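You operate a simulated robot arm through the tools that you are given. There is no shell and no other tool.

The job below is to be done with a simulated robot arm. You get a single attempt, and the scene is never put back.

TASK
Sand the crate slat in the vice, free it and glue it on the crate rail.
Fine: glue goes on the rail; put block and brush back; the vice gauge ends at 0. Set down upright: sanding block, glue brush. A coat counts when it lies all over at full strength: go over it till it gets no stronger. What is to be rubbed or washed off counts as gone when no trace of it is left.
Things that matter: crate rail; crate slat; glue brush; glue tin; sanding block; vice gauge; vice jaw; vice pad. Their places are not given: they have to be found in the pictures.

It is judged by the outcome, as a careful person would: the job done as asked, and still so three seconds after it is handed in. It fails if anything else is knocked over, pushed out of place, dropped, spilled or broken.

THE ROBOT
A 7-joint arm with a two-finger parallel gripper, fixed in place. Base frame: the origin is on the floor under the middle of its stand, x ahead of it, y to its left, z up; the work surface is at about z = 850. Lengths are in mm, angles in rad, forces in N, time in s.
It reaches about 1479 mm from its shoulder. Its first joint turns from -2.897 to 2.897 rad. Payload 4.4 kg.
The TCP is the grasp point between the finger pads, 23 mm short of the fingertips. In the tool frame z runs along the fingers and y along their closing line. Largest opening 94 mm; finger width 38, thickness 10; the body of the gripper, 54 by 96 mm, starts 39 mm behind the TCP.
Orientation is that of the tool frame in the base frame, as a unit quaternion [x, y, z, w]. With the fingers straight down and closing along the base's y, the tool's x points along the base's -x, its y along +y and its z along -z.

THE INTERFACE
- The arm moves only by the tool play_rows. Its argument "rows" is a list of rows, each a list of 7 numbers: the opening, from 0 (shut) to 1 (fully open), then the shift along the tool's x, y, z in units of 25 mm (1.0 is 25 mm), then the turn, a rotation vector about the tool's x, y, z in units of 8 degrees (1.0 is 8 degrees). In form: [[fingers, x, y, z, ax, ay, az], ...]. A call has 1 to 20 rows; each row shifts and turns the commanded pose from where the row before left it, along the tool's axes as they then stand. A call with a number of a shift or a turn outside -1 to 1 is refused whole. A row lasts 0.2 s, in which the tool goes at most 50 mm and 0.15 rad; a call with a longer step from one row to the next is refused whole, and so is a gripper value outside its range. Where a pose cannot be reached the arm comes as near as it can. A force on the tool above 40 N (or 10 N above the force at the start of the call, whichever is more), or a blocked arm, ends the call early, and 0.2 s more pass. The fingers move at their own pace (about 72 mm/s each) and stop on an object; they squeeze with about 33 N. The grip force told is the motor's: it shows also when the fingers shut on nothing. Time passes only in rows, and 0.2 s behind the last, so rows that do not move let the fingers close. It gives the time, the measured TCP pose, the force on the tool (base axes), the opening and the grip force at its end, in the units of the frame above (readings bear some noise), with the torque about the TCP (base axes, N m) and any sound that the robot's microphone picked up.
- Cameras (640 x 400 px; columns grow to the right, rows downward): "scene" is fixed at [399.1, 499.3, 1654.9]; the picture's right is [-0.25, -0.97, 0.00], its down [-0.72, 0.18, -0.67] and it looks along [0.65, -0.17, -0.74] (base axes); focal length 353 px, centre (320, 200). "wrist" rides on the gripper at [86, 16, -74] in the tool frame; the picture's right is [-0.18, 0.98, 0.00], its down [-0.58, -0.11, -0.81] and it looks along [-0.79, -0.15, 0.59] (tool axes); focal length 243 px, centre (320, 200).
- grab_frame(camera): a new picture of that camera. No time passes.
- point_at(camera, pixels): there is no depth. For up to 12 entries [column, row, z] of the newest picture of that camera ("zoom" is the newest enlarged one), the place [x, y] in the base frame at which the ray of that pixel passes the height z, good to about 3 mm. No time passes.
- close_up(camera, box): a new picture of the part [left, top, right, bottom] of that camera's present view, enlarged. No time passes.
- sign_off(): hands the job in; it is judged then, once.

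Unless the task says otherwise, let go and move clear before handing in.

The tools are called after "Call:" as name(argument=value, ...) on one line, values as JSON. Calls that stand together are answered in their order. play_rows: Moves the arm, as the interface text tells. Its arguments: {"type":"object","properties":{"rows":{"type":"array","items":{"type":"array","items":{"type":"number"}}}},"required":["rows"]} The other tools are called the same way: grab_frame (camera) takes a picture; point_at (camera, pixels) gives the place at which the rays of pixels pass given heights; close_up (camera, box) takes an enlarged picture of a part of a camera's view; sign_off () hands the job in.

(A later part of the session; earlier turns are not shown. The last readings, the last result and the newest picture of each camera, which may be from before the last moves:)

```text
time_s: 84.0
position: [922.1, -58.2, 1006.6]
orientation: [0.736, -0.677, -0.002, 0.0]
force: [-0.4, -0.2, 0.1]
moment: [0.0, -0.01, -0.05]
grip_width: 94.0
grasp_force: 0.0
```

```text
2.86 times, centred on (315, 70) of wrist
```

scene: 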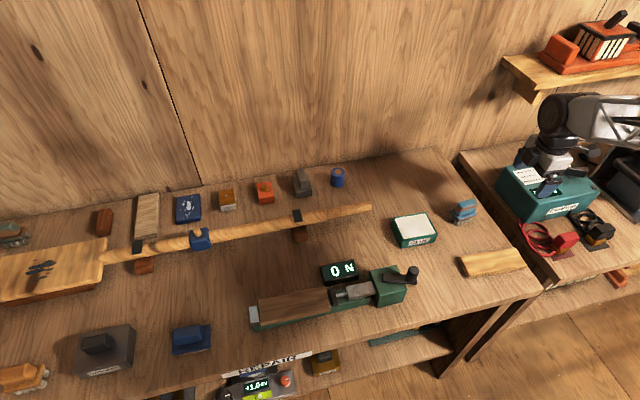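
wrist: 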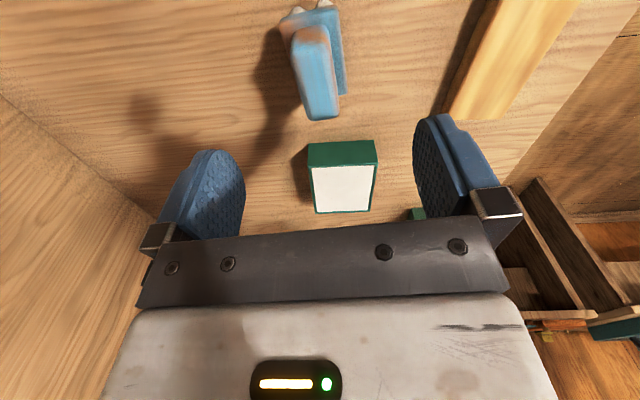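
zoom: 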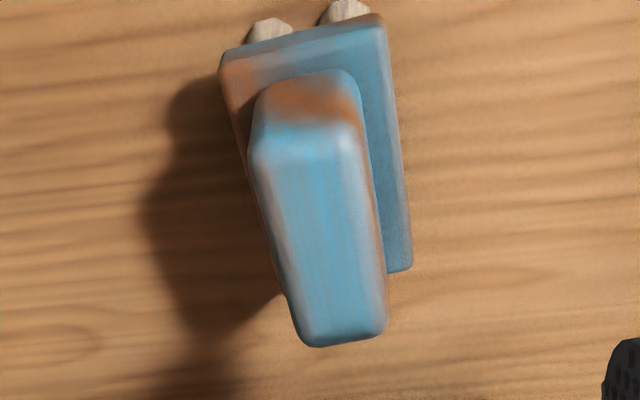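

Call:
point_at(camera="zoom", pixels=[[252, 150, 920], [358, 135, 920], [302, 343, 920], [388, 330, 920], [222, 62, 886], [384, 17, 886], [412, 268, 886], [250, 30, 850], [330, 15, 850]])

```text
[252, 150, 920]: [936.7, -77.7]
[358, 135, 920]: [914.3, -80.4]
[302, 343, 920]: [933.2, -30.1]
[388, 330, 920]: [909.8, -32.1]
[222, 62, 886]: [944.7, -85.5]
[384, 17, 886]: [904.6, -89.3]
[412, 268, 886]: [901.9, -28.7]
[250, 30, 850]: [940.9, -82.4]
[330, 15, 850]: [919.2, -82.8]
```

Handle centre (923.5,-55), aligned with my yaw. Descending to z≈914 and gripping.

Call:
play_rows(rows=[[1, -0.115, -0.066, 0, 0, 0, 0], [1, 0, 0, 1, 0, 0, 0], [1, 0, 0, 1, 0, 0, 0], [1, 0, 0, 0.9, 0, 0, 0], [1, 0, 0, 0.5, 0, 0, 0], [1, 0, 0, 0.3, 0, 0, 0], [1, 0, 0, 0, 0, 0, 0]])

Call:
grab_frame(camera="wrist")

```text
time_s: 85.6
position: [922.1, -53.2, 913.3]
orientation: [0.736, -0.677, -0.002, 0.0]
force: [-1.1, -0.4, 0.0]
moment: [0.01, 0.02, 0.01]
grip_width: 93.7
grasp_force: 0.0
```

```text
taken
```

wrist: 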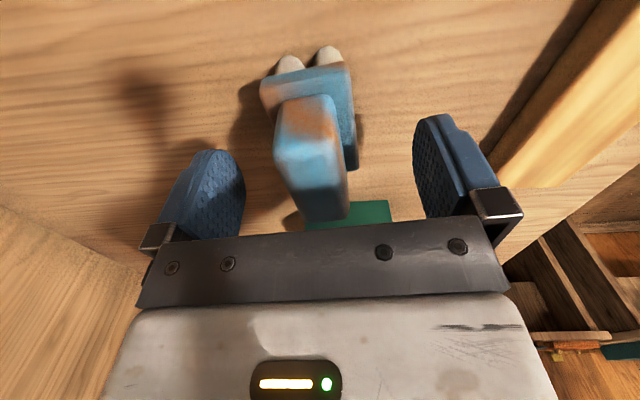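

The handle is centred between the fingers. Closing.

Call:
play_rows(rows=[[0.6, 0, 0, 0, 0, 0, 0], [0.4, 0, 0, 0, 0, 0, 0], [0.3, 0, 0, 0, 0, 0, 0], [0.2, 0, 0, 0, 0, 0, 0], [0, 0, 0, 0, 0, 0, 0], [0, 0, 0, 0, 0, 0, 0], [0, 0, 0, 0, 0, 0, 0]])

Call:
grab_frame(camera="wrist")

```text
time_s: 87.2
position: [923.2, -52.9, 914.0]
orientation: [0.736, -0.677, -0.002, 0.0]
force: [0.8, -0.5, 1.2]
moment: [0.04, -0.03, 0.0]
grip_width: 25.1
grasp_force: 32.6
```

```text
taken
```

wrist: 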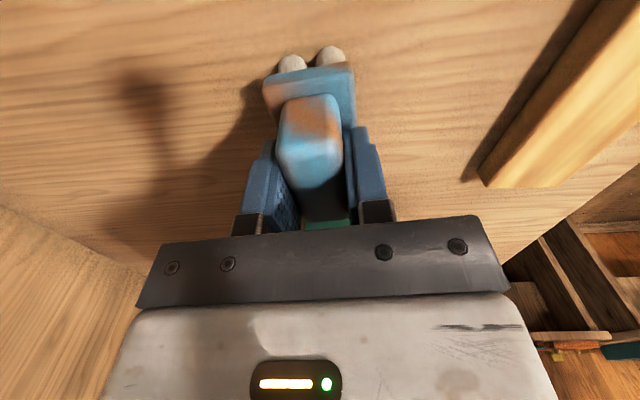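

Brush gripped (25.1 mm). I'll lift it and measure the glue tin and the rail heights.

Call:
play_rows(rows=[[0, 0, 0, -0.5, 0, 0, 0], [0, 0, 0, -1, 0, 0, 0], [0, 0, 0, -1, 0, 0, 0], [0, 0, 0, -1, 0, 0, 0], [0, 0, 0, -1, 0, 0, 0]])

Call:
close_up(camera="scene", box=[380, 200, 460, 260])

Call:
grab_frame(camera="wrist")

```text
time_s: 88.4
position: [922.7, -54.4, 1023.1]
orientation: [0.736, -0.677, -0.003, 0.001]
force: [-0.3, -0.5, -1.4]
moment: [0.0, -0.01, 0.02]
grip_width: 25.3
grasp_force: 32.8
```

```text
6.67 times, centred on (420, 230) of scene
```

zoom: 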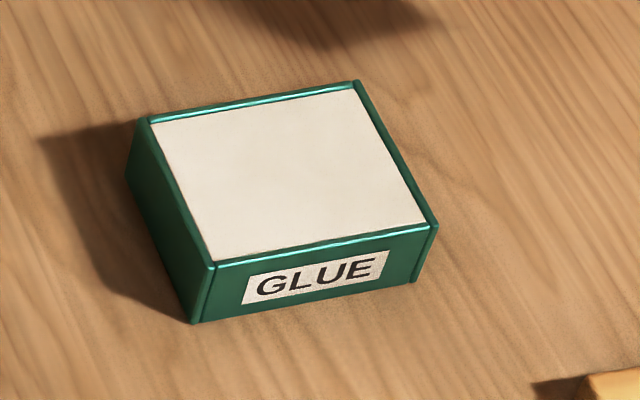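

```text
taken
```

wrist: 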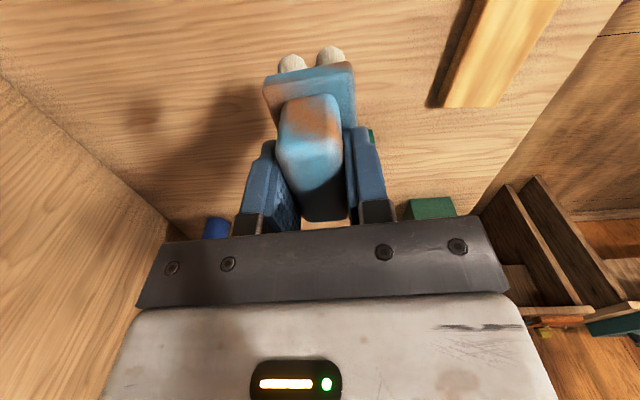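

Call:
point_at(camera="zoom", pixels=[[195, 322, 850], [412, 283, 850], [128, 182, 850], [213, 265, 880], [438, 228, 880], [213, 265, 890], [438, 228, 890], [145, 120, 885], [358, 82, 885], [213, 265, 885], [438, 228, 885], [285, 172, 882]])

```text
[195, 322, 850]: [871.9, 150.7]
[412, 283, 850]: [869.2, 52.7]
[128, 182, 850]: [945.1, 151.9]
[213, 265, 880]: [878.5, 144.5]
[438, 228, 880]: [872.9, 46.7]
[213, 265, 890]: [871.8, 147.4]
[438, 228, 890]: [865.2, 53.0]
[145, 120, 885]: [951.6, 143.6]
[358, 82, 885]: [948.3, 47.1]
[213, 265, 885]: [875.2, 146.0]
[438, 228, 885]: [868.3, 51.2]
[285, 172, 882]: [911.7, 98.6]
```

Tin top z≈890, centre ≈(909,100). I'll carry the brush over the tin and come down close above the glue.

Call:
play_rows(rows=[[0, -0.886, 0.004, 0, 0, 0, 0], [0, -0.886, 0.004, 0, 0, 0, 0], [0, -0.886, 0.004, 0, 0, 0, 0], [0, -0.886, 0.004, 0, 0, 0, 0], [0, -0.886, 0.004, 0, 0, 0, 0], [0, -0.886, 0.004, 0, 0, 0, 0], [0, -0.886, 0.004, 0, 0, 0, 0], [0, 0, 0, 0.8, 0, 0, 0], [0, 0, 0, 0.8, 0, 0, 0], [0, 0, 0, 0.6, 0, 0, 0]])

Call:
grab_frame(camera="wrist")

Call:
close_up(camera="scene", box=[370, 180, 480, 260])

```text
time_s: 90.6
position: [909.8, 100.2, 970.1]
orientation: [0.736, -0.677, -0.003, -0.001]
force: [0.1, -0.1, -0.7]
moment: [0.0, -0.04, 0.01]
grip_width: 25.5
grasp_force: 33.3
```

```text
taken
```

wrist: 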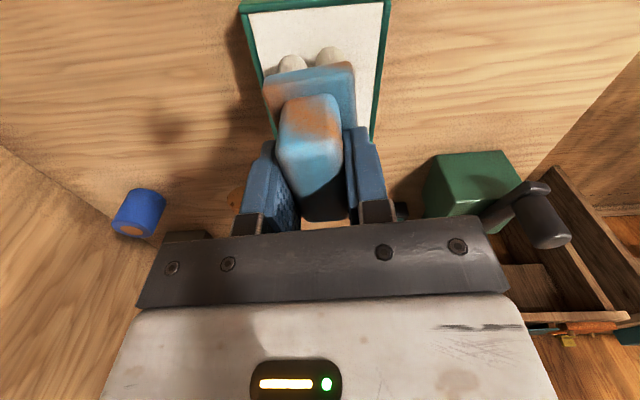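

```text
5.00 times, centred on (425, 220) of scene
```

zoom: 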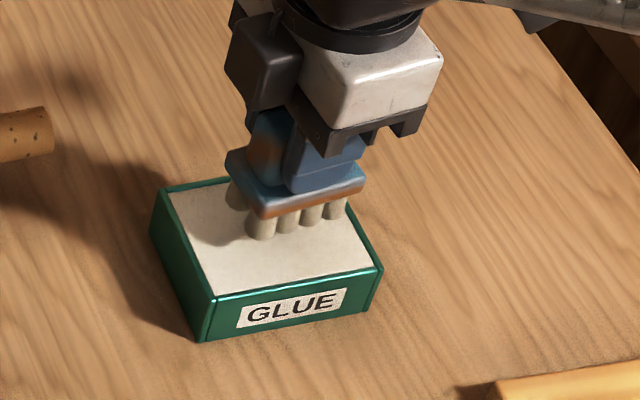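

The bristles hover over the white glue, inside the rim. Descending in small steps.

Call:
play_rows(rows=[[0, 0, 0, 0.2, 0, 0, 0], [0, 0, 0, 0.2, 0, 0, 0], [0, 0, 0, 0.12, 0, 0, 0], [0, 0, 0, 0.08, 0, 0, 0], [0, 0, 0, 0.06, 0, 0, 0]])

Call:
close_up(camera="scene", box=[370, 180, 480, 260])

```text
time_s: 91.8
position: [908.9, 101.0, 954.1]
orientation: [0.736, -0.677, -0.002, 0.0]
force: [-0.6, -0.3, 0.1]
moment: [-0.01, 0.05, 0.02]
grip_width: 25.4
grasp_force: 32.7
```

```text
5.00 times, centred on (425, 220) of scene
```

zoom: 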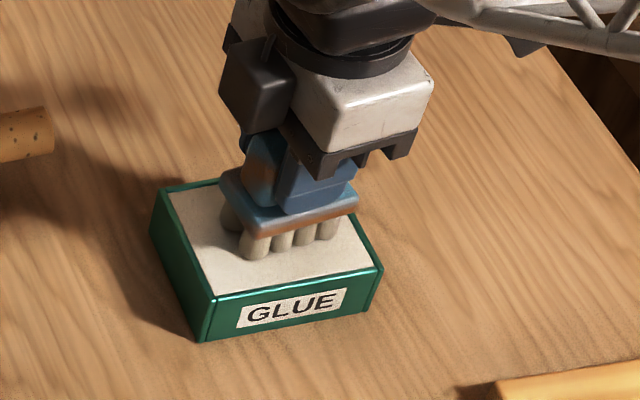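

Call:
play_rows(rows=[[0, 0, 0, 0.04, 0, 0, 0], [0, 0, 0, 0.04, 0, 0, 0], [0, 0, 0, 0.04, 0, 0, 0], [0, 0, 0, 0.04, 0, 0, 0]])

```text
time_s: 92.8
position: [909.4, 100.8, 952.3]
orientation: [0.736, -0.677, -0.001, -0.001]
force: [-4.7, 1.7, 25.2]
moment: [-0.02, 0.07, 0.01]
grip_width: 25.7
grasp_force: 33.3
```

Firm contact with the glue (25 N). I'll ease off, dwell briefly, and lift to check the bristles.

Call:
play_rows(rows=[[0, 0, 0, -0.04, 0, 0, 0], [0, 0, 0, 0, 0, 0, 0], [0, 0, 0, 0, 0, 0, 0], [0, 0, 0, -0.5, 0, 0, 0], [0, 0, 0, -1, 0, 0, 0], [0, 0, 0, -1, 0, 0, 0]])

Call:
close_up(camera="scene", box=[370, 160, 480, 250])

Call:
close_up(camera="wrist", box=[230, 0, 400, 140])

```text
time_s: 94.2
position: [907.3, 101.8, 1012.7]
orientation: [0.736, -0.677, -0.002, 0.001]
force: [0.3, -0.3, -1.0]
moment: [-0.01, 0.0, -0.04]
grip_width: 25.7
grasp_force: 33.4
```

```text
4.44 times, centred on (425, 205) of scene
```

zoom: 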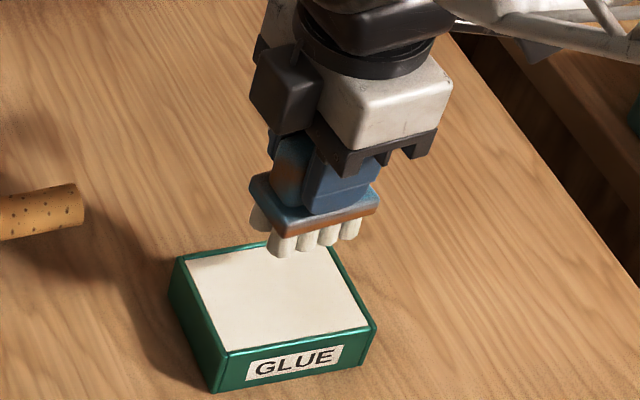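

```text
2.86 times, centred on (315, 70) of wrist
```

zoom: 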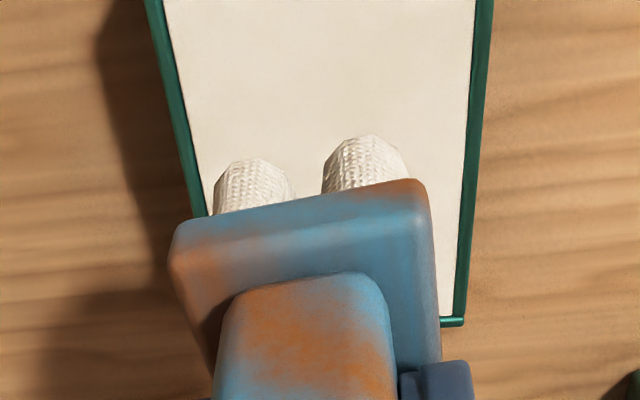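

The bristles are white with glue now. I'll measure the rail closely in the scene picture.

Call:
close_up(camera="scene", box=[450, 235, 540, 290])

Call:
grab_frame(camera="wrist")

```text
7.11 times, centred on (495, 262) of scene
```

zoom: 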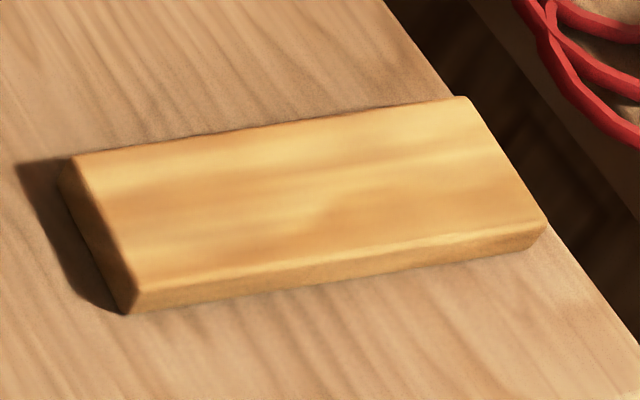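

```text
taken
```

wrist: 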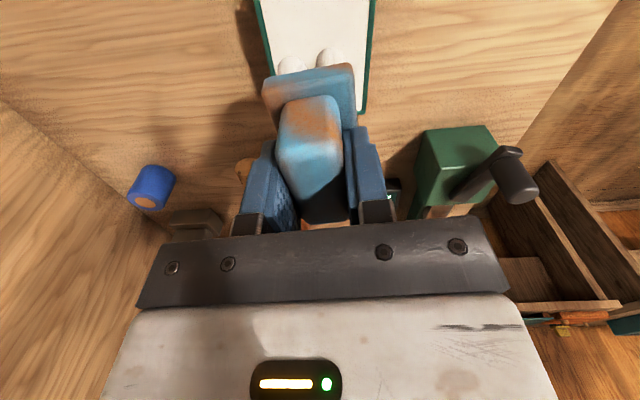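

Call:
point_at(camera="zoom", pixels=[[125, 314, 850], [532, 248, 850], [60, 183, 850], [75, 157, 866], [465, 97, 866], [545, 223, 866], [138, 290, 866], [75, 157, 872], [465, 97, 872], [545, 223, 872], [138, 290, 872]])

```text
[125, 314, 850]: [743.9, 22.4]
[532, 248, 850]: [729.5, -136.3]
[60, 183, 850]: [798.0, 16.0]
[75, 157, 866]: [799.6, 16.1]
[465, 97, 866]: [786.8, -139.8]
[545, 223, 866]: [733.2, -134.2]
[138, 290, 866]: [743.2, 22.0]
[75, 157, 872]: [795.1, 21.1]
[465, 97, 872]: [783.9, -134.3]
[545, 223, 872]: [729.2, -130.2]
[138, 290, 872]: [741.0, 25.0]
```

Rail top z≈867, centre (766,-59), 157×56 mm, tilt ~4.5°. I'll align the brush with it and hover just above.

Call:
play_rows(rows=[[0, 0, 0, 0, 0, 0, 0.58], [0, 0, 0, 0, 0, 0, 0.58], [0, 0.979, 0.735, 0, 0, 0, 0], [0, 0.979, 0.735, 0, 0, 0, 0], [0, 0.979, 0.735, 0, 0, 0, 0], [0, 0.979, 0.735, 0, 0, 0, 0], [0, 0.979, 0.735, 0, 0, 0, 0], [0, 0.979, 0.735, 0, 0, 0, 0], [0, 0.979, 0.735, 0, 0, 0, 0], [0, 0, 0, 0.9, 0, 0, 0], [0, 0, 0, 0.9, 0, 0, 0], [0, 0, 0, 0.8, 0, 0, 0]])

Call:
grab_frame(camera="wrist")

Call:
close_up(camera="scene", box=[440, 200, 550, 290])

```text
time_s: 96.8
position: [767.7, -58.9, 950.8]
orientation: [-0.679, 0.734, 0.001, 0.0]
force: [-0.1, 0.3, 0.0]
moment: [0.02, 0.0, 0.0]
grip_width: 25.4
grasp_force: 32.9
```

```text
taken
```

wrist: 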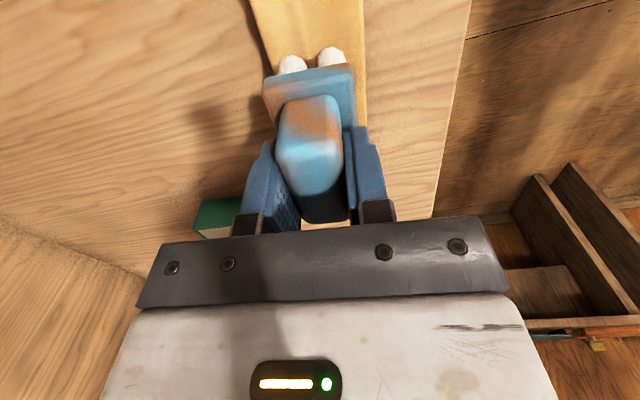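

```text
4.44 times, centred on (495, 245) of scene
```

zoom: 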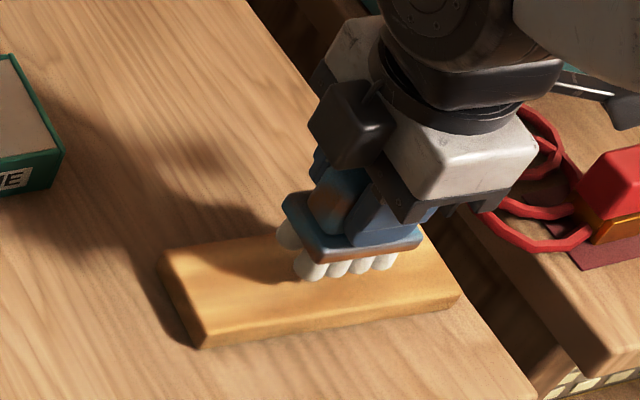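

The brush hovers over the rail centre. Descending to find contact.

Call:
play_rows(rows=[[0, 0, 0, 0.2, 0, 0, 0], [0, 0, 0, 0.2, 0, 0, 0], [0, 0, 0, 0.16, 0, 0, 0], [0, 0, 0, 0.06, 0, 0, 0], [0, 0, 0, 0.06, 0, 0, 0]])

```text
time_s: 98.0
position: [768.5, -59.8, 932.5]
orientation: [-0.679, 0.735, 0.001, 0.0]
force: [-0.8, 0.1, 1.0]
moment: [0.04, 0.01, -0.01]
grip_width: 25.3
grasp_force: 33.0
```

Call:
play_rows(rows=[[0, 0, 0, 0.04, 0, 0, 0], [0, 0, 0, 0.04, 0, 0, 0], [0, 0, 0, 0.03, 0, 0, 0]])

```text
time_s: 98.8
position: [767.4, -59.4, 932.4]
orientation: [-0.679, 0.734, 0.0, 0.001]
force: [-5.2, -3.7, 31.0]
moment: [-0.2, 0.22, -0.01]
grip_width: 25.3
grasp_force: 33.4
```

Contact with 31 N; I'll ease to a light pressure and make a trial stroke toward the −y end and back.

Call:
play_rows(rows=[[0, 0, 0, -0.07, 0, 0, 0], [0, 0.4, 0, 0, 0, 0, 0], [0, 0.4, 0, 0, 0, 0, 0], [0, 0.4, 0, 0, 0, 0, 0], [0, 0.4, 0, 0, 0, 0, 0], [0, 0.4, 0, 0, 0, 0, 0], [0, 0.3, 0, 0, 0, 0, 0]])

Call:
close_up(camera="scene", box=[440, 200, 550, 290])

Call:
close_up(camera="wrist", box=[200, 0, 440, 200])

```text
time_s: 100.4
position: [763.4, -118.1, 930.9]
orientation: [-0.678, 0.735, 0.002, 0.001]
force: [1.1, 13.9, 39.4]
moment: [0.78, -0.13, 0.03]
grip_width: 25.3
grasp_force: 32.9
```

```text
4.44 times, centred on (495, 245) of scene
```

zoom: 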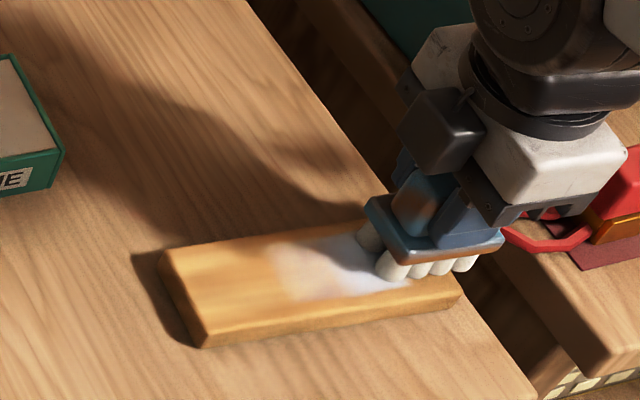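

```text
2.00 times, centred on (320, 100) of wrist
```

zoom: 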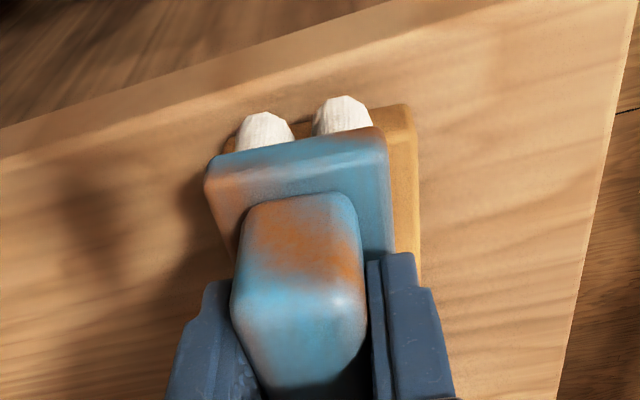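

A first streak of glue lies on the rail and the rail stayed put; force is high at 39 N. I'll ease off and stroke back along one side, then the other.

Call:
play_rows(rows=[[0, 0, 0, -0.09, 0, 0, 0], [0, 0, 0.57, 0, 0, 0, 0], [0, -0.575, 0, 0, 0, 0, 0], [0, -0.575, 0, 0, 0, 0, 0], [0, -0.575, 0, 0, 0, 0, 0], [0, -0.575, 0, 0, 0, 0, 0], [0, -0.575, 0, 0, 0, 0, 0], [0, -0.575, 0, 0, 0, 0, 0], [0, -0.575, 0, 0, 0, 0, 0], [0, -0.575, 0, 0, 0, 0, 0]])

Call:
close_up(camera="scene", box=[440, 200, 550, 290])

```text
time_s: 102.6
position: [756.8, -2.8, 934.2]
orientation: [-0.679, 0.735, 0.002, 0.0]
force: [0.5, -0.5, -1.8]
moment: [-0.01, -0.04, 0.03]
grip_width: 25.6
grasp_force: 33.5
```

```text
4.44 times, centred on (495, 245) of scene
```

zoom: 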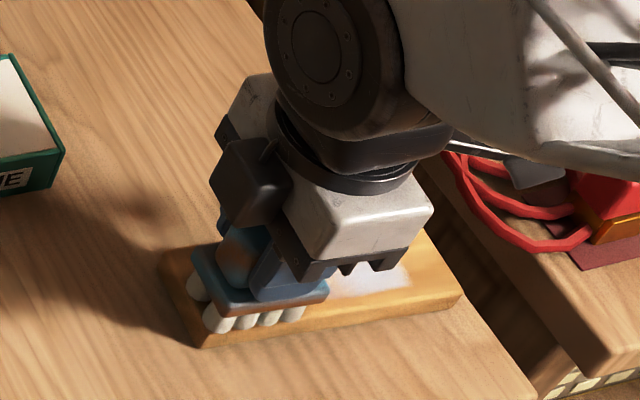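

No contact at this end (z 934). I'll correct the slight tool tilt and lower until touching.

Call:
play_rows(rows=[[0, 0, 0, 0.03, 0, 0.03, 0], [0, 0, 0, 0.03, 0, 0, 0], [0, 0, 0, 0.03, 0, 0, 0]])

```text
time_s: 103.4
position: [758.3, -1.0, 931.3]
orientation: [-0.679, 0.734, -0.001, -0.001]
force: [-3.6, -2.1, 10.9]
moment: [-0.03, 0.27, 0.0]
grip_width: 25.6
grasp_force: 33.2
```

Light contact of 11 N. Stroking along the near side toward −y.

Call:
play_rows(rows=[[0, 0.575, 0, 0, 0, 0, 0], [0, 0.575, 0, 0, 0, 0, 0], [0, 0.575, 0, 0, 0, 0, 0], [0, 0.575, 0, 0, 0, 0, 0], [0, 0.575, 0, 0, 0, 0, 0], [0, 0.575, 0, 0, 0, 0, 0], [0, 0.575, 0, 0, 0, 0, 0], [0, 0.575, 0, 0, 0, 0, 0]])

Call:
close_up(camera="scene", box=[440, 200, 550, 290])

```text
time_s: 105.2
position: [749.4, -116.8, 932.0]
orientation: [-0.679, 0.734, 0.001, -0.001]
force: [-0.1, 4.1, 8.5]
moment: [0.36, -0.02, 0.03]
grip_width: 25.5
grasp_force: 33.2
```

```text
4.44 times, centred on (495, 245) of scene
```

zoom: 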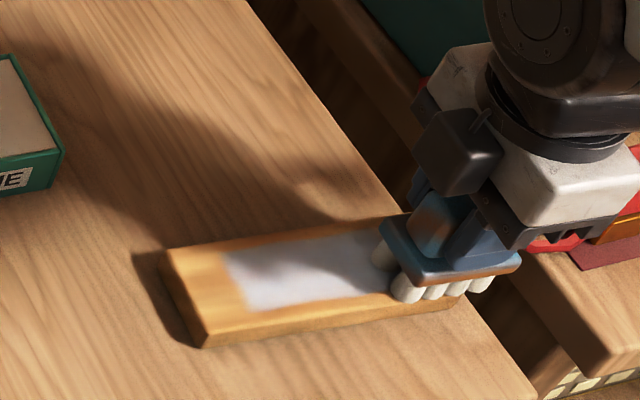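

Force 8.5 N and the coat grows. I'll shift to the far side and stroke back, going a bit further at the +y end.

Call:
play_rows(rows=[[0, 0, -0.96, 0, 0, 0, 0], [0, -0.575, 0, 0, 0, 0, 0], [0, -0.575, 0, 0, 0, 0, 0], [0, -0.575, 0, 0, 0, 0, 0], [0, -0.575, 0, 0, 0, 0, 0], [0, -0.575, 0, 0, 0, 0, 0], [0, -0.575, 0, 0, 0, 0, 0], [0, -0.575, 0, 0, 0, 0, 0], [0, -0.575, 0, 0, 0, 0, 0], [0, -0.5, 0, 0, 0, 0, 0]])

Call:
close_up(camera="scene", box=[440, 200, 550, 290])

```text
time_s: 107.4
position: [782.8, 8.8, 933.0]
orientation: [-0.678, 0.735, 0.0, -0.001]
force: [-0.5, -7.9, 22.0]
moment: [-0.69, 0.19, 0.06]
grip_width: 25.4
grasp_force: 33.1
```

```text
4.44 times, centred on (495, 245) of scene
```

zoom: 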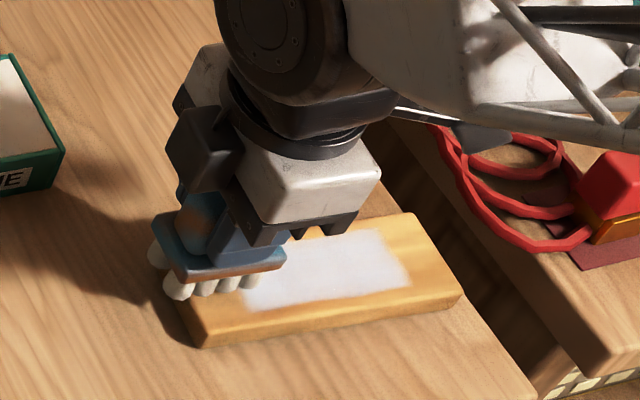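

Call:
point_at(camera="zoom", pixels=[[380, 232, 867], [410, 283, 867], [245, 308, 867], [415, 213, 867], [462, 287, 867], [207, 330, 867], [330, 297, 867], [335, 235, 867]])

```text
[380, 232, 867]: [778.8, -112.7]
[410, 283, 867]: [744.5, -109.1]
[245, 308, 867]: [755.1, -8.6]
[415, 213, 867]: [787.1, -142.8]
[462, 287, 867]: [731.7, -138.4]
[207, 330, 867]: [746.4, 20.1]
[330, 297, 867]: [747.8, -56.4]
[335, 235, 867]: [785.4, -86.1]
```

The coat so far spans y≈−110…0 and only about ±8 mm around each stroke line, so I need more lines out to the edges. I'll make two full-length passes at the far side and centre.

Call:
play_rows(rows=[[0, 0, -0.32, -0.02, 0, 0, 0], [0, 0.627, 0, 0, 0, 0, 0], [0, 0.627, 0, 0, 0, 0, 0], [0, 0.627, 0, 0, 0, 0, 0], [0, 0.627, 0, 0, 0, 0, 0], [0, 0.627, 0, 0, 0, 0, 0], [0, 0.627, 0, 0, 0, 0, 0], [0, 0.627, 0, 0, 0, 0, 0], [0, 0.627, 0, 0, 0, 0, 0], [0, 0.627, 0, 0, 0, 0, 0]])

Call:
close_up(camera="scene", box=[440, 200, 550, 290])

```text
time_s: 109.6
position: [780.9, -132.7, 931.6]
orientation: [-0.679, 0.734, 0.001, -0.002]
force: [0.3, 9.6, 20.3]
moment: [0.82, 0.11, -0.07]
grip_width: 25.5
grasp_force: 33.0
```

```text
4.44 times, centred on (495, 245) of scene
```

zoom: 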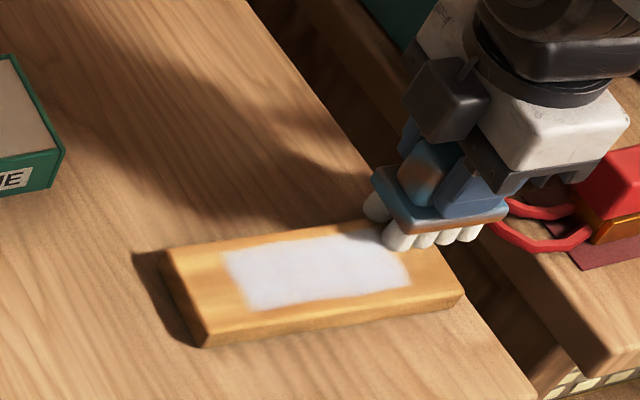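

The coat's borders stay fixed (about x 747–785, y −110…−8, centred on the rail), so that is the glue zone. I'll keep going over it with further passes until it gets no stronger.

Call:
play_rows(rows=[[0, -0.4, 0.5, 0, 0, 0, 0], [0, -0.6, 0, 0, 0, 0, 0], [0, -0.6, 0, 0, 0, 0, 0], [0, -0.6, 0, 0, 0, 0, 0], [0, -0.6, 0, 0, 0, 0, 0], [0, -0.6, 0, 0, 0, 0, 0], [0, -0.6, 0, 0, 0, 0, 0], [0, -0.6, 0, 0, 0, 0, 0], [0, -0.6, 0, 0, 0, 0, 0], [0, 0, 0.5, 0, 0, 0, 0], [0, 0.6, 0, 0, 0, 0, 0], [0, 0.6, 0, 0, 0, 0, 0], [0, 0.6, 0, 0, 0, 0, 0], [0, 0.6, 0, 0, 0, 0, 0], [0, 0.6, 0, 0, 0, 0, 0], [0, 0.6, 0, 0, 0, 0, 0], [0, 0.6, 0, 0, 0, 0, 0], [0, 0.6, 0, 0, 0, 0, 0]])

Call:
close_up(camera="scene", box=[440, 200, 550, 290])

```text
time_s: 113.4
position: [755.0, -122.0, 931.7]
orientation: [-0.679, 0.734, 0.001, -0.001]
force: [-0.7, 2.9, 4.3]
moment: [0.21, 0.1, -0.03]
grip_width: 25.7
grasp_force: 33.2
```

```text
4.44 times, centred on (495, 245) of scene
```

zoom: 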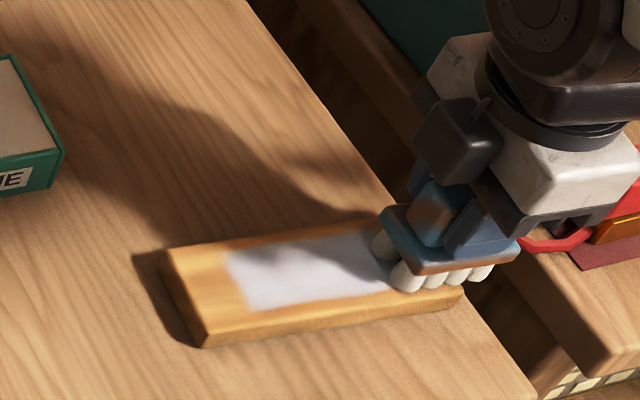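

Call:
play_rows(rows=[[0, 0, 0.48, 0.02, 0, 0, 0], [0, -0.6, 0, 0, 0, 0, 0], [0, -0.6, 0, 0, 0, 0, 0], [0, -0.6, 0, 0, 0, 0, 0], [0, -0.6, 0, 0, 0, 0, 0], [0, -0.6, 0, 0, 0, 0, 0], [0, -0.6, 0, 0, 0, 0, 0], [0, -0.6, 0, 0, 0, 0, 0], [0, -0.6, 0, 0, 0, 0, 0], [0, 0, -0.4, 0, 0, 0, 0], [0, 0.6, 0, 0, 0, 0, 0], [0, 0.6, 0, 0, 0, 0, 0], [0, 0.6, 0, 0, 0, 0, 0], [0, 0.6, 0, 0, 0, 0, 0], [0, 0.6, 0, 0, 0, 0, 0], [0, 0.6, 0, 0, 0, 0, 0], [0, 0.6, 0, 0, 0, 0, 0], [0, 0.6, 0, 0, 0, 0, 0]])

Call:
close_up(camera="scene", box=[440, 200, 550, 290])

```text
time_s: 117.2
position: [752.5, -119.6, 931.4]
orientation: [-0.679, 0.734, 0.001, -0.002]
force: [0.2, 6.5, 16.0]
moment: [0.56, 0.06, -0.03]
grip_width: 25.5
grasp_force: 32.8
```

```text
4.44 times, centred on (495, 245) of scene
```

zoom: 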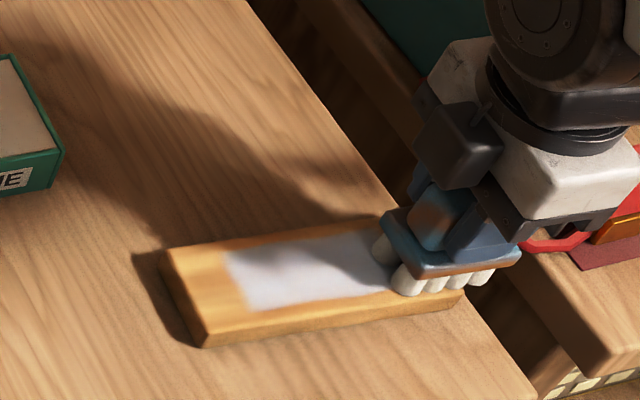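

I'll lift the brush clear and look at the coat in full.

Call:
play_rows(rows=[[0, 0, 0, -0.5, 0, 0, 0], [0, 0, 0, -1, 0, 0, 0], [0, 0, 0, -1, 0, 0, 0], [0, -0.9, -0.9, -0.3, 0, 0, 0], [0, -0.9, -0.9, 0, 0, 0, 0], [0, -0.9, -0.9, 0, 0, 0, 0], [0, -0.9, -0.9, 0, 0, 0, 0], [0, -0.9, -0.9, 0, 0, 0, 0], [0, -0.9, -0.9, 0, 0, 0, 0]])

Call:
close_up(camera="scene", box=[450, 235, 540, 290])

Call:
grab_frame(camera="scene")

Call:
grab_frame(camera="wrist")

```text
time_s: 119.2
position: [898.3, 3.7, 1000.1]
orientation: [-0.679, 0.734, 0.0, -0.001]
force: [-0.6, -0.6, -0.8]
moment: [-0.01, 0.01, -0.02]
grip_width: 25.7
grasp_force: 33.0
```

```text
7.11 times, centred on (495, 262) of scene
```

zoom: 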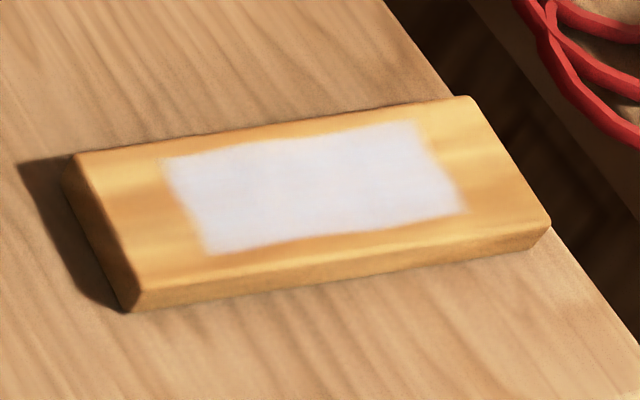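

```text
taken
```

scene: 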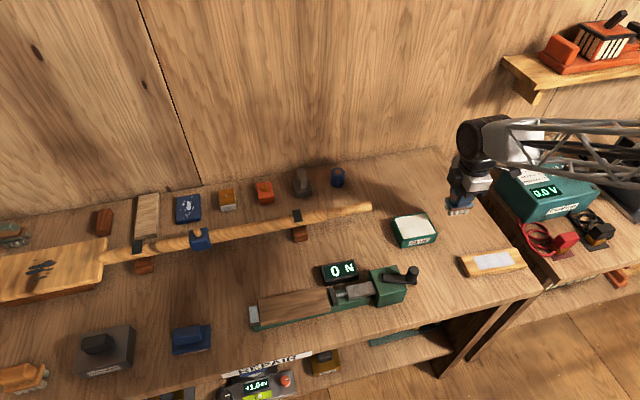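

```text
taken
```

wrist: 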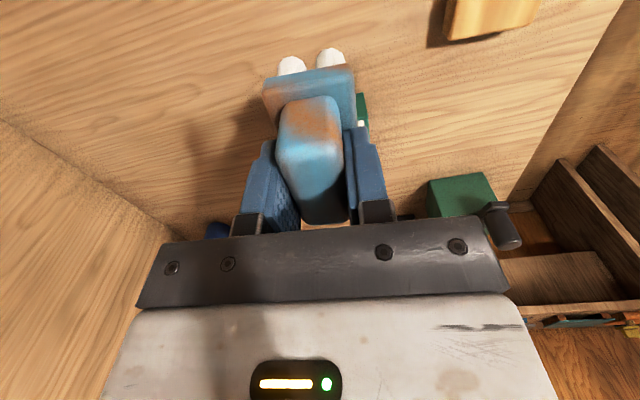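

The coat is even over a zone centred on the rail. I'll measure its borders to be sure they don't depend on my strokes, then re-dip for another round.

Call:
close_up(camera="scene", box=[450, 235, 540, 290])

Call:
point_at(camera="zoom", pixels=[[163, 162, 867], [210, 254, 867], [412, 122, 867], [465, 212, 867], [330, 238, 867], [300, 140, 867], [77, 155, 867], [140, 288, 867], [548, 222, 867], [468, 97, 867]])

```text
7.11 times, centred on (495, 262) of scene
```

zoom: 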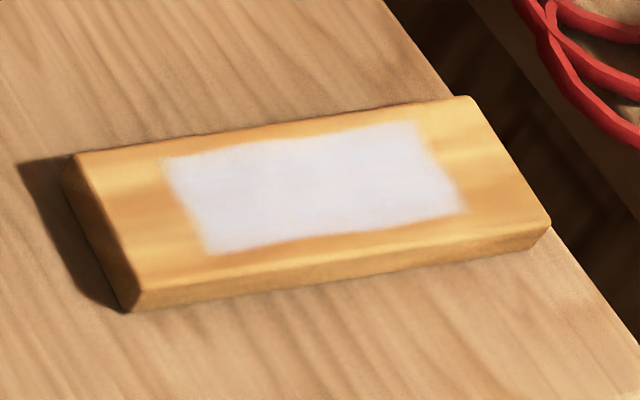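

```text
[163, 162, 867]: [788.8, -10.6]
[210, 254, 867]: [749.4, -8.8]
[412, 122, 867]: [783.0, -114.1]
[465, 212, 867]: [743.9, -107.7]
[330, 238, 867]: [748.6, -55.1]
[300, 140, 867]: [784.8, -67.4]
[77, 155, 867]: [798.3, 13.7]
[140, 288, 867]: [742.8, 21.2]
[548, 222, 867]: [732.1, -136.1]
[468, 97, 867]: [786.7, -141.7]
```

The glue zone (x 748–785, y −111…−9) is fixed and coated. To be sure of full strength I'll dip again and do another round.

Call:
play_rows(rows=[[0, -0.968, -0.032, 0, 0, 0, 0], [0, -0.968, -0.032, 0, 0, 0, 0], [0, -0.968, -0.032, 0, 0, 0, 0], [0, -0.968, -0.032, 0, 0, 0, 0], [0, 0, 0, 0.8, 0, 0, 0], [0, 0, 0, 0.6, 0, 0, 0], [0, 0, 0, 0.3, 0, 0, 0], [0, 0, 0, 0.12, 0, 0, 0], [0, 0, 0, 0.04, 0, 0, 0]])

```text
time_s: 121.2
position: [910.1, 100.9, 953.5]
orientation: [-0.679, 0.734, 0.001, -0.002]
force: [0.1, -0.3, -0.3]
moment: [-0.03, 0.01, -0.04]
grip_width: 25.3
grasp_force: 32.6
```

Call:
play_rows(rows=[[0, 0, 0, 0.04, 0, 0, 0], [0, 0, 0, 0.04, 0, 0, 0], [0, 0, 0, 0.03, 0, 0, 0]])

```text
time_s: 122.0
position: [910.1, 99.8, 952.3]
orientation: [-0.679, 0.734, 0.0, -0.002]
force: [-1.4, -0.4, 8.1]
moment: [-0.04, 0.23, 0.04]
grip_width: 25.6
grasp_force: 33.3
```

Glue picked up (8 N contact). Lifting and moving to the rail's +y end.

Call:
play_rows(rows=[[0, 0, 0, 0, 0, 0, 0], [0, 0, 0, -0.5, 0, 0, 0], [0, 0, 0, -1, 0, 0, 0], [0, 0, 0, -0.42, 0, 0, 0], [0, 0.886, 0.96, 0, 0, 0, 0], [0, 0.886, 0.96, 0, 0, 0, 0], [0, 0.886, 0.96, 0, 0, 0, 0], [0, 0.886, 0.96, 0, 0, 0, 0], [0, 0.886, 0.96, 0, 0, 0, 0], [0, 0, 0, 0.9, 0, 0, 0], [0, 0, 0, 0.9, 0, 0, 0], [0, 0, 0, 0.6, 0, 0, 0], [0, 0, 0, 0.16, 0, 0, 0]])

```text
time_s: 124.8
position: [782.0, -1.8, 936.2]
orientation: [-0.678, 0.735, 0.0, -0.001]
force: [-0.3, 0.3, -0.3]
moment: [0.01, -0.01, -0.01]
grip_width: 25.3
grasp_force: 33.2
```

Call:
play_rows(rows=[[0, 0, 0, 0.08, 0, 0, 0], [0, 0, 0, 0.06, 0, 0, 0], [0, 0, 0, 0.04, 0, 0, 0], [0, 0, 0, 0.02, 0, 0, 0]])

```text
time_s: 125.8
position: [781.5, -0.4, 931.7]
orientation: [-0.679, 0.734, 0.001, -0.001]
force: [-2.8, 0.2, 12.7]
moment: [-0.02, 0.3, -0.03]
grip_width: 25.6
grasp_force: 33.3
```

Contact 12.7 N. Full-length passes at t=−12 and t=0.

Call:
play_rows(rows=[[0, 0.6, 0, 0, 0, 0, 0], [0, 0.6, 0, 0, 0, 0, 0], [0, 0.6, 0, 0, 0, 0, 0], [0, 0.6, 0, 0, 0, 0, 0], [0, 0.6, 0, 0, 0, 0, 0], [0, 0.6, 0, 0, 0, 0, 0], [0, 0.6, 0, 0, 0, 0, 0], [0, 0.6, 0, 0, 0, 0, 0], [0, 0, 0.48, 0, 0, 0, 0], [0, -0.6, 0, 0, 0, 0, 0], [0, -0.6, 0, 0, 0, 0, 0], [0, -0.6, 0, 0, 0, 0, 0], [0, -0.6, 0, 0, 0, 0, 0], [0, -0.6, 0, 0, 0, 0, 0], [0, -0.6, 0, 0, 0, 0, 0], [0, -0.6, 0, 0, 0, 0, 0], [0, -0.6, 0, 0, 0, 0, 0]])

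Call:
play_rows(rows=[[0, 0, 0.48, 0, 0, 0, 0], [0, 0.6, 0, 0, 0, 0, 0], [0, 0.6, 0, 0, 0, 0, 0], [0, 0.6, 0, 0, 0, 0, 0], [0, 0.6, 0, 0, 0, 0, 0], [0, 0.6, 0, 0, 0, 0, 0], [0, 0.6, 0, 0, 0, 0, 0], [0, 0.6, 0, 0, 0, 0, 0], [0, 0.6, 0, 0, 0, 0, 0], [0, 0, -0.24, 0, 0, 0, 0], [0, -0.6, 0, 0, 0, 0, 0], [0, -0.6, 0, 0, 0, 0, 0], [0, -0.6, 0, 0, 0, 0, 0], [0, -0.6, 0, 0, 0, 0, 0], [0, -0.6, 0, 0, 0, 0, 0], [0, -0.6, 0, 0, 0, 0, 0], [0, -0.6, 0, 0, 0, 0, 0], [0, -0.6, 0, 0, 0, 0, 0]])

Call:
close_up(camera="scene", box=[440, 200, 550, 290])

```text
time_s: 129.4
position: [766.7, 1.0, 928.9]
orientation: [-0.678, 0.735, 0.002, -0.003]
force: [0.0, 0.0, -1.6]
moment: [0.0, -0.02, 0.01]
grip_width: 25.9
grasp_force: 33.5
```

```text
time_s: 133.2
position: [763.1, 1.9, 930.8]
orientation: [-0.679, 0.734, 0.0, -0.001]
force: [0.4, -0.7, -0.6]
moment: [-0.03, -0.03, 0.01]
grip_width: 26.0
grasp_force: 32.9
```

```text
4.44 times, centred on (495, 245) of scene
```

zoom: 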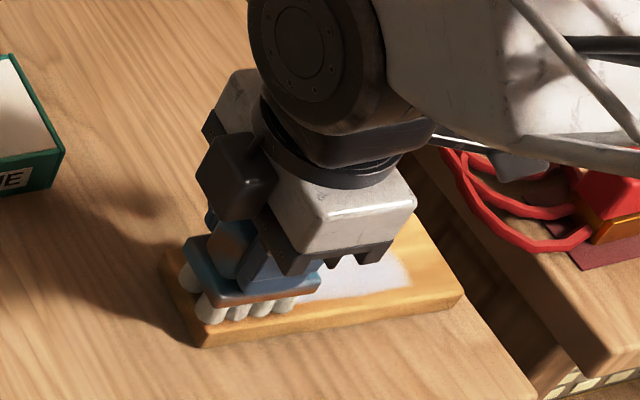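

Force dropped to zero, so the brush may have slid a little in the grip. I'll lower gently to regain contact.

Call:
play_rows(rows=[[0, 0, 0, 0.04, 0, 0, 0], [0, 0, 0, 0.04, 0, 0, 0]])

Call:
close_up(camera="wrist", box=[220, 20, 420, 220])

```text
time_s: 133.8
position: [762.8, 1.2, 929.0]
orientation: [-0.678, 0.735, 0.0, -0.002]
force: [0.5, 1.4, 3.0]
moment: [0.15, -0.08, -0.02]
grip_width: 25.8
grasp_force: 32.8
```

```text
2.00 times, centred on (320, 120) of wrist
```

zoom: 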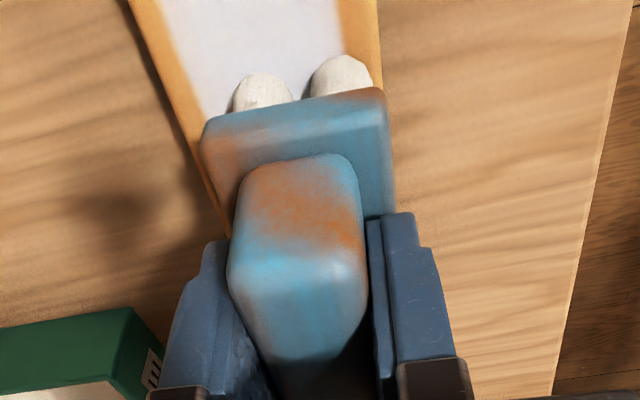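

Call:
play_rows(rows=[[0, 0, 0.24, 0.03, 0, 0, 0], [0, 0.6, 0, 0, 0, 0, 0], [0, 0.6, 0, 0, 0, 0, 0], [0, 0.6, 0, 0, 0, 0, 0], [0, 0.6, 0, 0, 0, 0, 0], [0, 0.6, 0, 0, 0, 0, 0], [0, 0.6, 0, 0, 0, 0, 0], [0, 0.6, 0, 0, 0, 0, 0], [0, 0.6, 0, 0, 0, 0, 0]])

Call:
play_rows(rows=[[0, 0, -0.5, 0, 0, 0, 0], [0, -0.6, 0, 0, 0, 0, 0], [0, -0.6, 0, 0, 0, 0, 0], [0, -0.6, 0, 0, 0, 0, 0], [0, -0.6, 0, 0, 0, 0, 0], [0, -0.6, 0, 0, 0, 0, 0], [0, -0.6, 0, 0, 0, 0, 0], [0, -0.6, 0, 0, 0, 0, 0], [0, -0.6, 0, 0, 0, 0, 0]])

```text
time_s: 135.8
position: [747.6, -119.3, 928.3]
orientation: [-0.679, 0.735, 0.0, -0.002]
force: [0.7, 10.4, 30.4]
moment: [0.73, -0.15, 0.02]
grip_width: 25.5
grasp_force: 33.8
```

```text
time_s: 137.8
position: [770.9, 0.2, 928.1]
orientation: [-0.679, 0.734, 0.0, -0.001]
force: [-1.8, -15.0, 35.6]
moment: [-1.01, 0.03, -0.01]
grip_width: 25.5
grasp_force: 32.8
```

Firm contact (30–36 N). Easing slightly and making passes along the far side and the centre.

Call:
play_rows(rows=[[0, 0, -0.5, -0.05, 0, 0, 0], [0, 0.6, 0, 0, 0, 0, 0], [0, 0.6, 0, 0, 0, 0, 0], [0, 0.6, 0, 0, 0, 0, 0], [0, 0.6, 0, 0, 0, 0, 0], [0, 0.6, 0, 0, 0, 0, 0], [0, 0.6, 0, 0, 0, 0, 0], [0, 0.6, 0, 0, 0, 0, 0], [0, 0.6, 0, 0, 0, 0, 0], [0, 0, 0.4, 0, 0, 0, 0], [0, -0.6, 0, 0, 0, 0, 0], [0, -0.6, 0, 0, 0, 0, 0], [0, -0.6, 0, 0, 0, 0, 0], [0, -0.6, 0, 0, 0, 0, 0], [0, -0.6, 0, 0, 0, 0, 0], [0, -0.6, 0, 0, 0, 0, 0], [0, -0.6, 0, 0, 0, 0, 0], [0, -0.6, 0, 0, 0, 0, 0]])

```text
time_s: 141.6
position: [770.6, -0.1, 930.2]
orientation: [-0.679, 0.734, 0.001, -0.001]
force: [0.1, -0.6, -0.7]
moment: [0.01, 0.01, -0.01]
grip_width: 26.0
grasp_force: 33.3
```

Lifting aside to compare the coat with before.

Call:
play_rows(rows=[[0, 0, 0, -0.5, 0, 0, 0], [0, 0, 0, -1, 0, 0, 0], [0, 0, 0, -1, 0, 0, 0], [0, 0, -1, -0.3, 0, 0, 0], [0, 0, -1, 0, 0, 0, 0], [0, 0, -1, 0, 0, 0, 0], [0, 0, -1, 0, 0, 0, 0], [0, 0, -1, 0, 0, 0, 0]])

Call:
close_up(camera="scene", box=[450, 235, 540, 290])

Call:
grab_frame(camera="wrist")

```text
time_s: 143.4
position: [896.9, -10.4, 998.4]
orientation: [-0.679, 0.734, 0.001, -0.002]
force: [-0.1, 0.1, -0.1]
moment: [-0.01, 0.0, 0.01]
grip_width: 25.7
grasp_force: 33.2
```

```text
7.11 times, centred on (495, 262) of scene
```

zoom: 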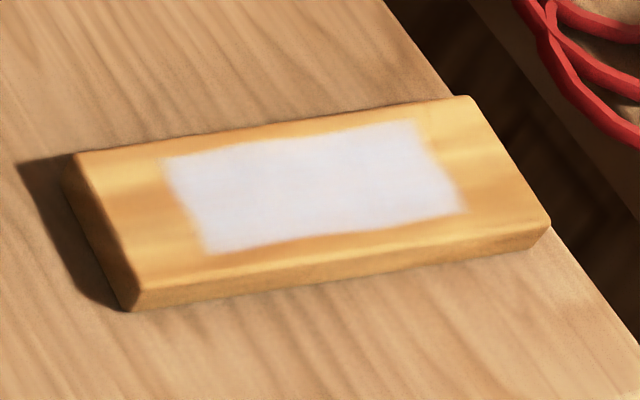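

```text
taken
```

wrist: 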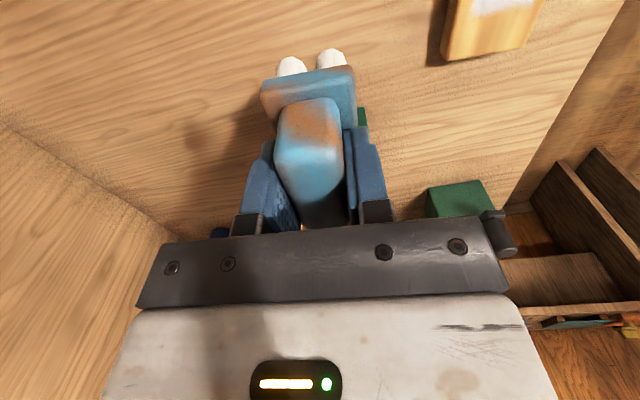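

The coat looks the same as before the second round, so it's at full strength. Now returning the brush to its place at (923,-53).

Call:
play_rows(rows=[[0, 0, 0, 0, 0, 0, -0.58], [0, 0, 0, 0, 0, 0, -0.58], [0, 0.89, -0.453, 0, 0, 0, 0], [0, 0.89, -0.453, 0, 0, 0, 0], [0, 0, 0, 1, 0, 0, 0], [0, 0, 0, 1, 0, 0, 0], [0, 0, 0, 0.7, 0, 0, 0], [0, 0, 0, 0.4, 0, 0, 0]])

Call:
grab_frame(camera="wrist")

```text
time_s: 145.2
position: [923.3, -51.6, 921.3]
orientation: [0.736, -0.677, -0.001, 0.002]
force: [-0.3, 0.2, -0.6]
moment: [0.01, 0.0, 0.02]
grip_width: 25.5
grasp_force: 32.7
```

```text
taken
```

wrist: 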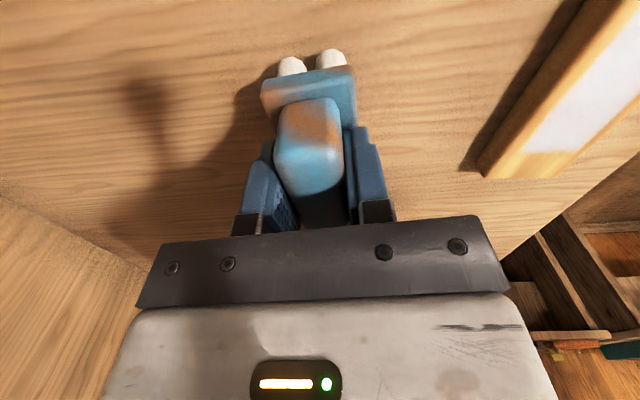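

Right over its spot, about 8 mm up. Lowering in small steps until contact.

Call:
play_rows(rows=[[0, 0, 0, 0.16, 0, 0, 0], [0, 0, 0, 0.06, 0, 0, 0], [0, 0, 0, 0.06, 0, 0, 0]])

```text
time_s: 146.0
position: [923.5, -52.5, 915.0]
orientation: [0.736, -0.677, 0.0, 0.002]
force: [-0.7, -0.1, -0.4]
moment: [0.0, -0.01, 0.02]
grip_width: 25.9
grasp_force: 33.4
```

Call:
play_rows(rows=[[0, 0, 0, 0.04, 0, 0, 0], [0, 0, 0, 0.04, 0, 0, 0], [0, 0, 0, 0.03, 0, 0, 0]])

```text
time_s: 146.8
position: [924.1, -52.6, 911.9]
orientation: [0.736, -0.677, 0.0, 0.002]
force: [0.1, 0.0, -0.5]
moment: [-0.01, 0.0, -0.02]
grip_width: 25.3
grasp_force: 32.8
```

Call:
play_rows(rows=[[0, 0, 0, 0.03, 0, 0, 0], [0, 0, 0, 0.03, 0, 0, 0]])

```text
time_s: 147.4
position: [923.7, -51.5, 910.0]
orientation: [0.737, -0.676, -0.002, 0.003]
force: [-0.2, 0.2, -1.1]
moment: [-0.04, -0.01, 0.01]
grip_width: 25.4
grasp_force: 33.1
```

Call:
play_rows(rows=[[0, 0, 0, 0.03, 0, 0, 0]])

Call:
close_up(camera="scene", box=[420, 160, 510, 235])

```text
time_s: 147.8
position: [923.9, -52.6, 908.9]
orientation: [0.736, -0.677, -0.001, 0.001]
force: [0.5, 0.4, -0.4]
moment: [0.04, -0.02, 0.0]
grip_width: 25.5
grasp_force: 33.7
```

```text
5.33 times, centred on (465, 198) of scene
```

zoom: 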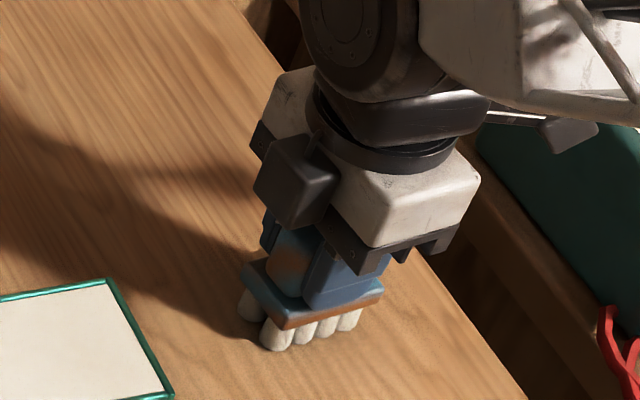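

Call:
play_rows(rows=[[0, 0, 0, 0.03, 0, 0, 0]])

```text
time_s: 148.2
position: [923.0, -51.1, 908.6]
orientation: [0.736, -0.677, 0.0, 0.001]
force: [-2.2, -1.0, 5.0]
moment: [0.04, -0.01, 0.0]
grip_width: 25.6
grasp_force: 33.0
```

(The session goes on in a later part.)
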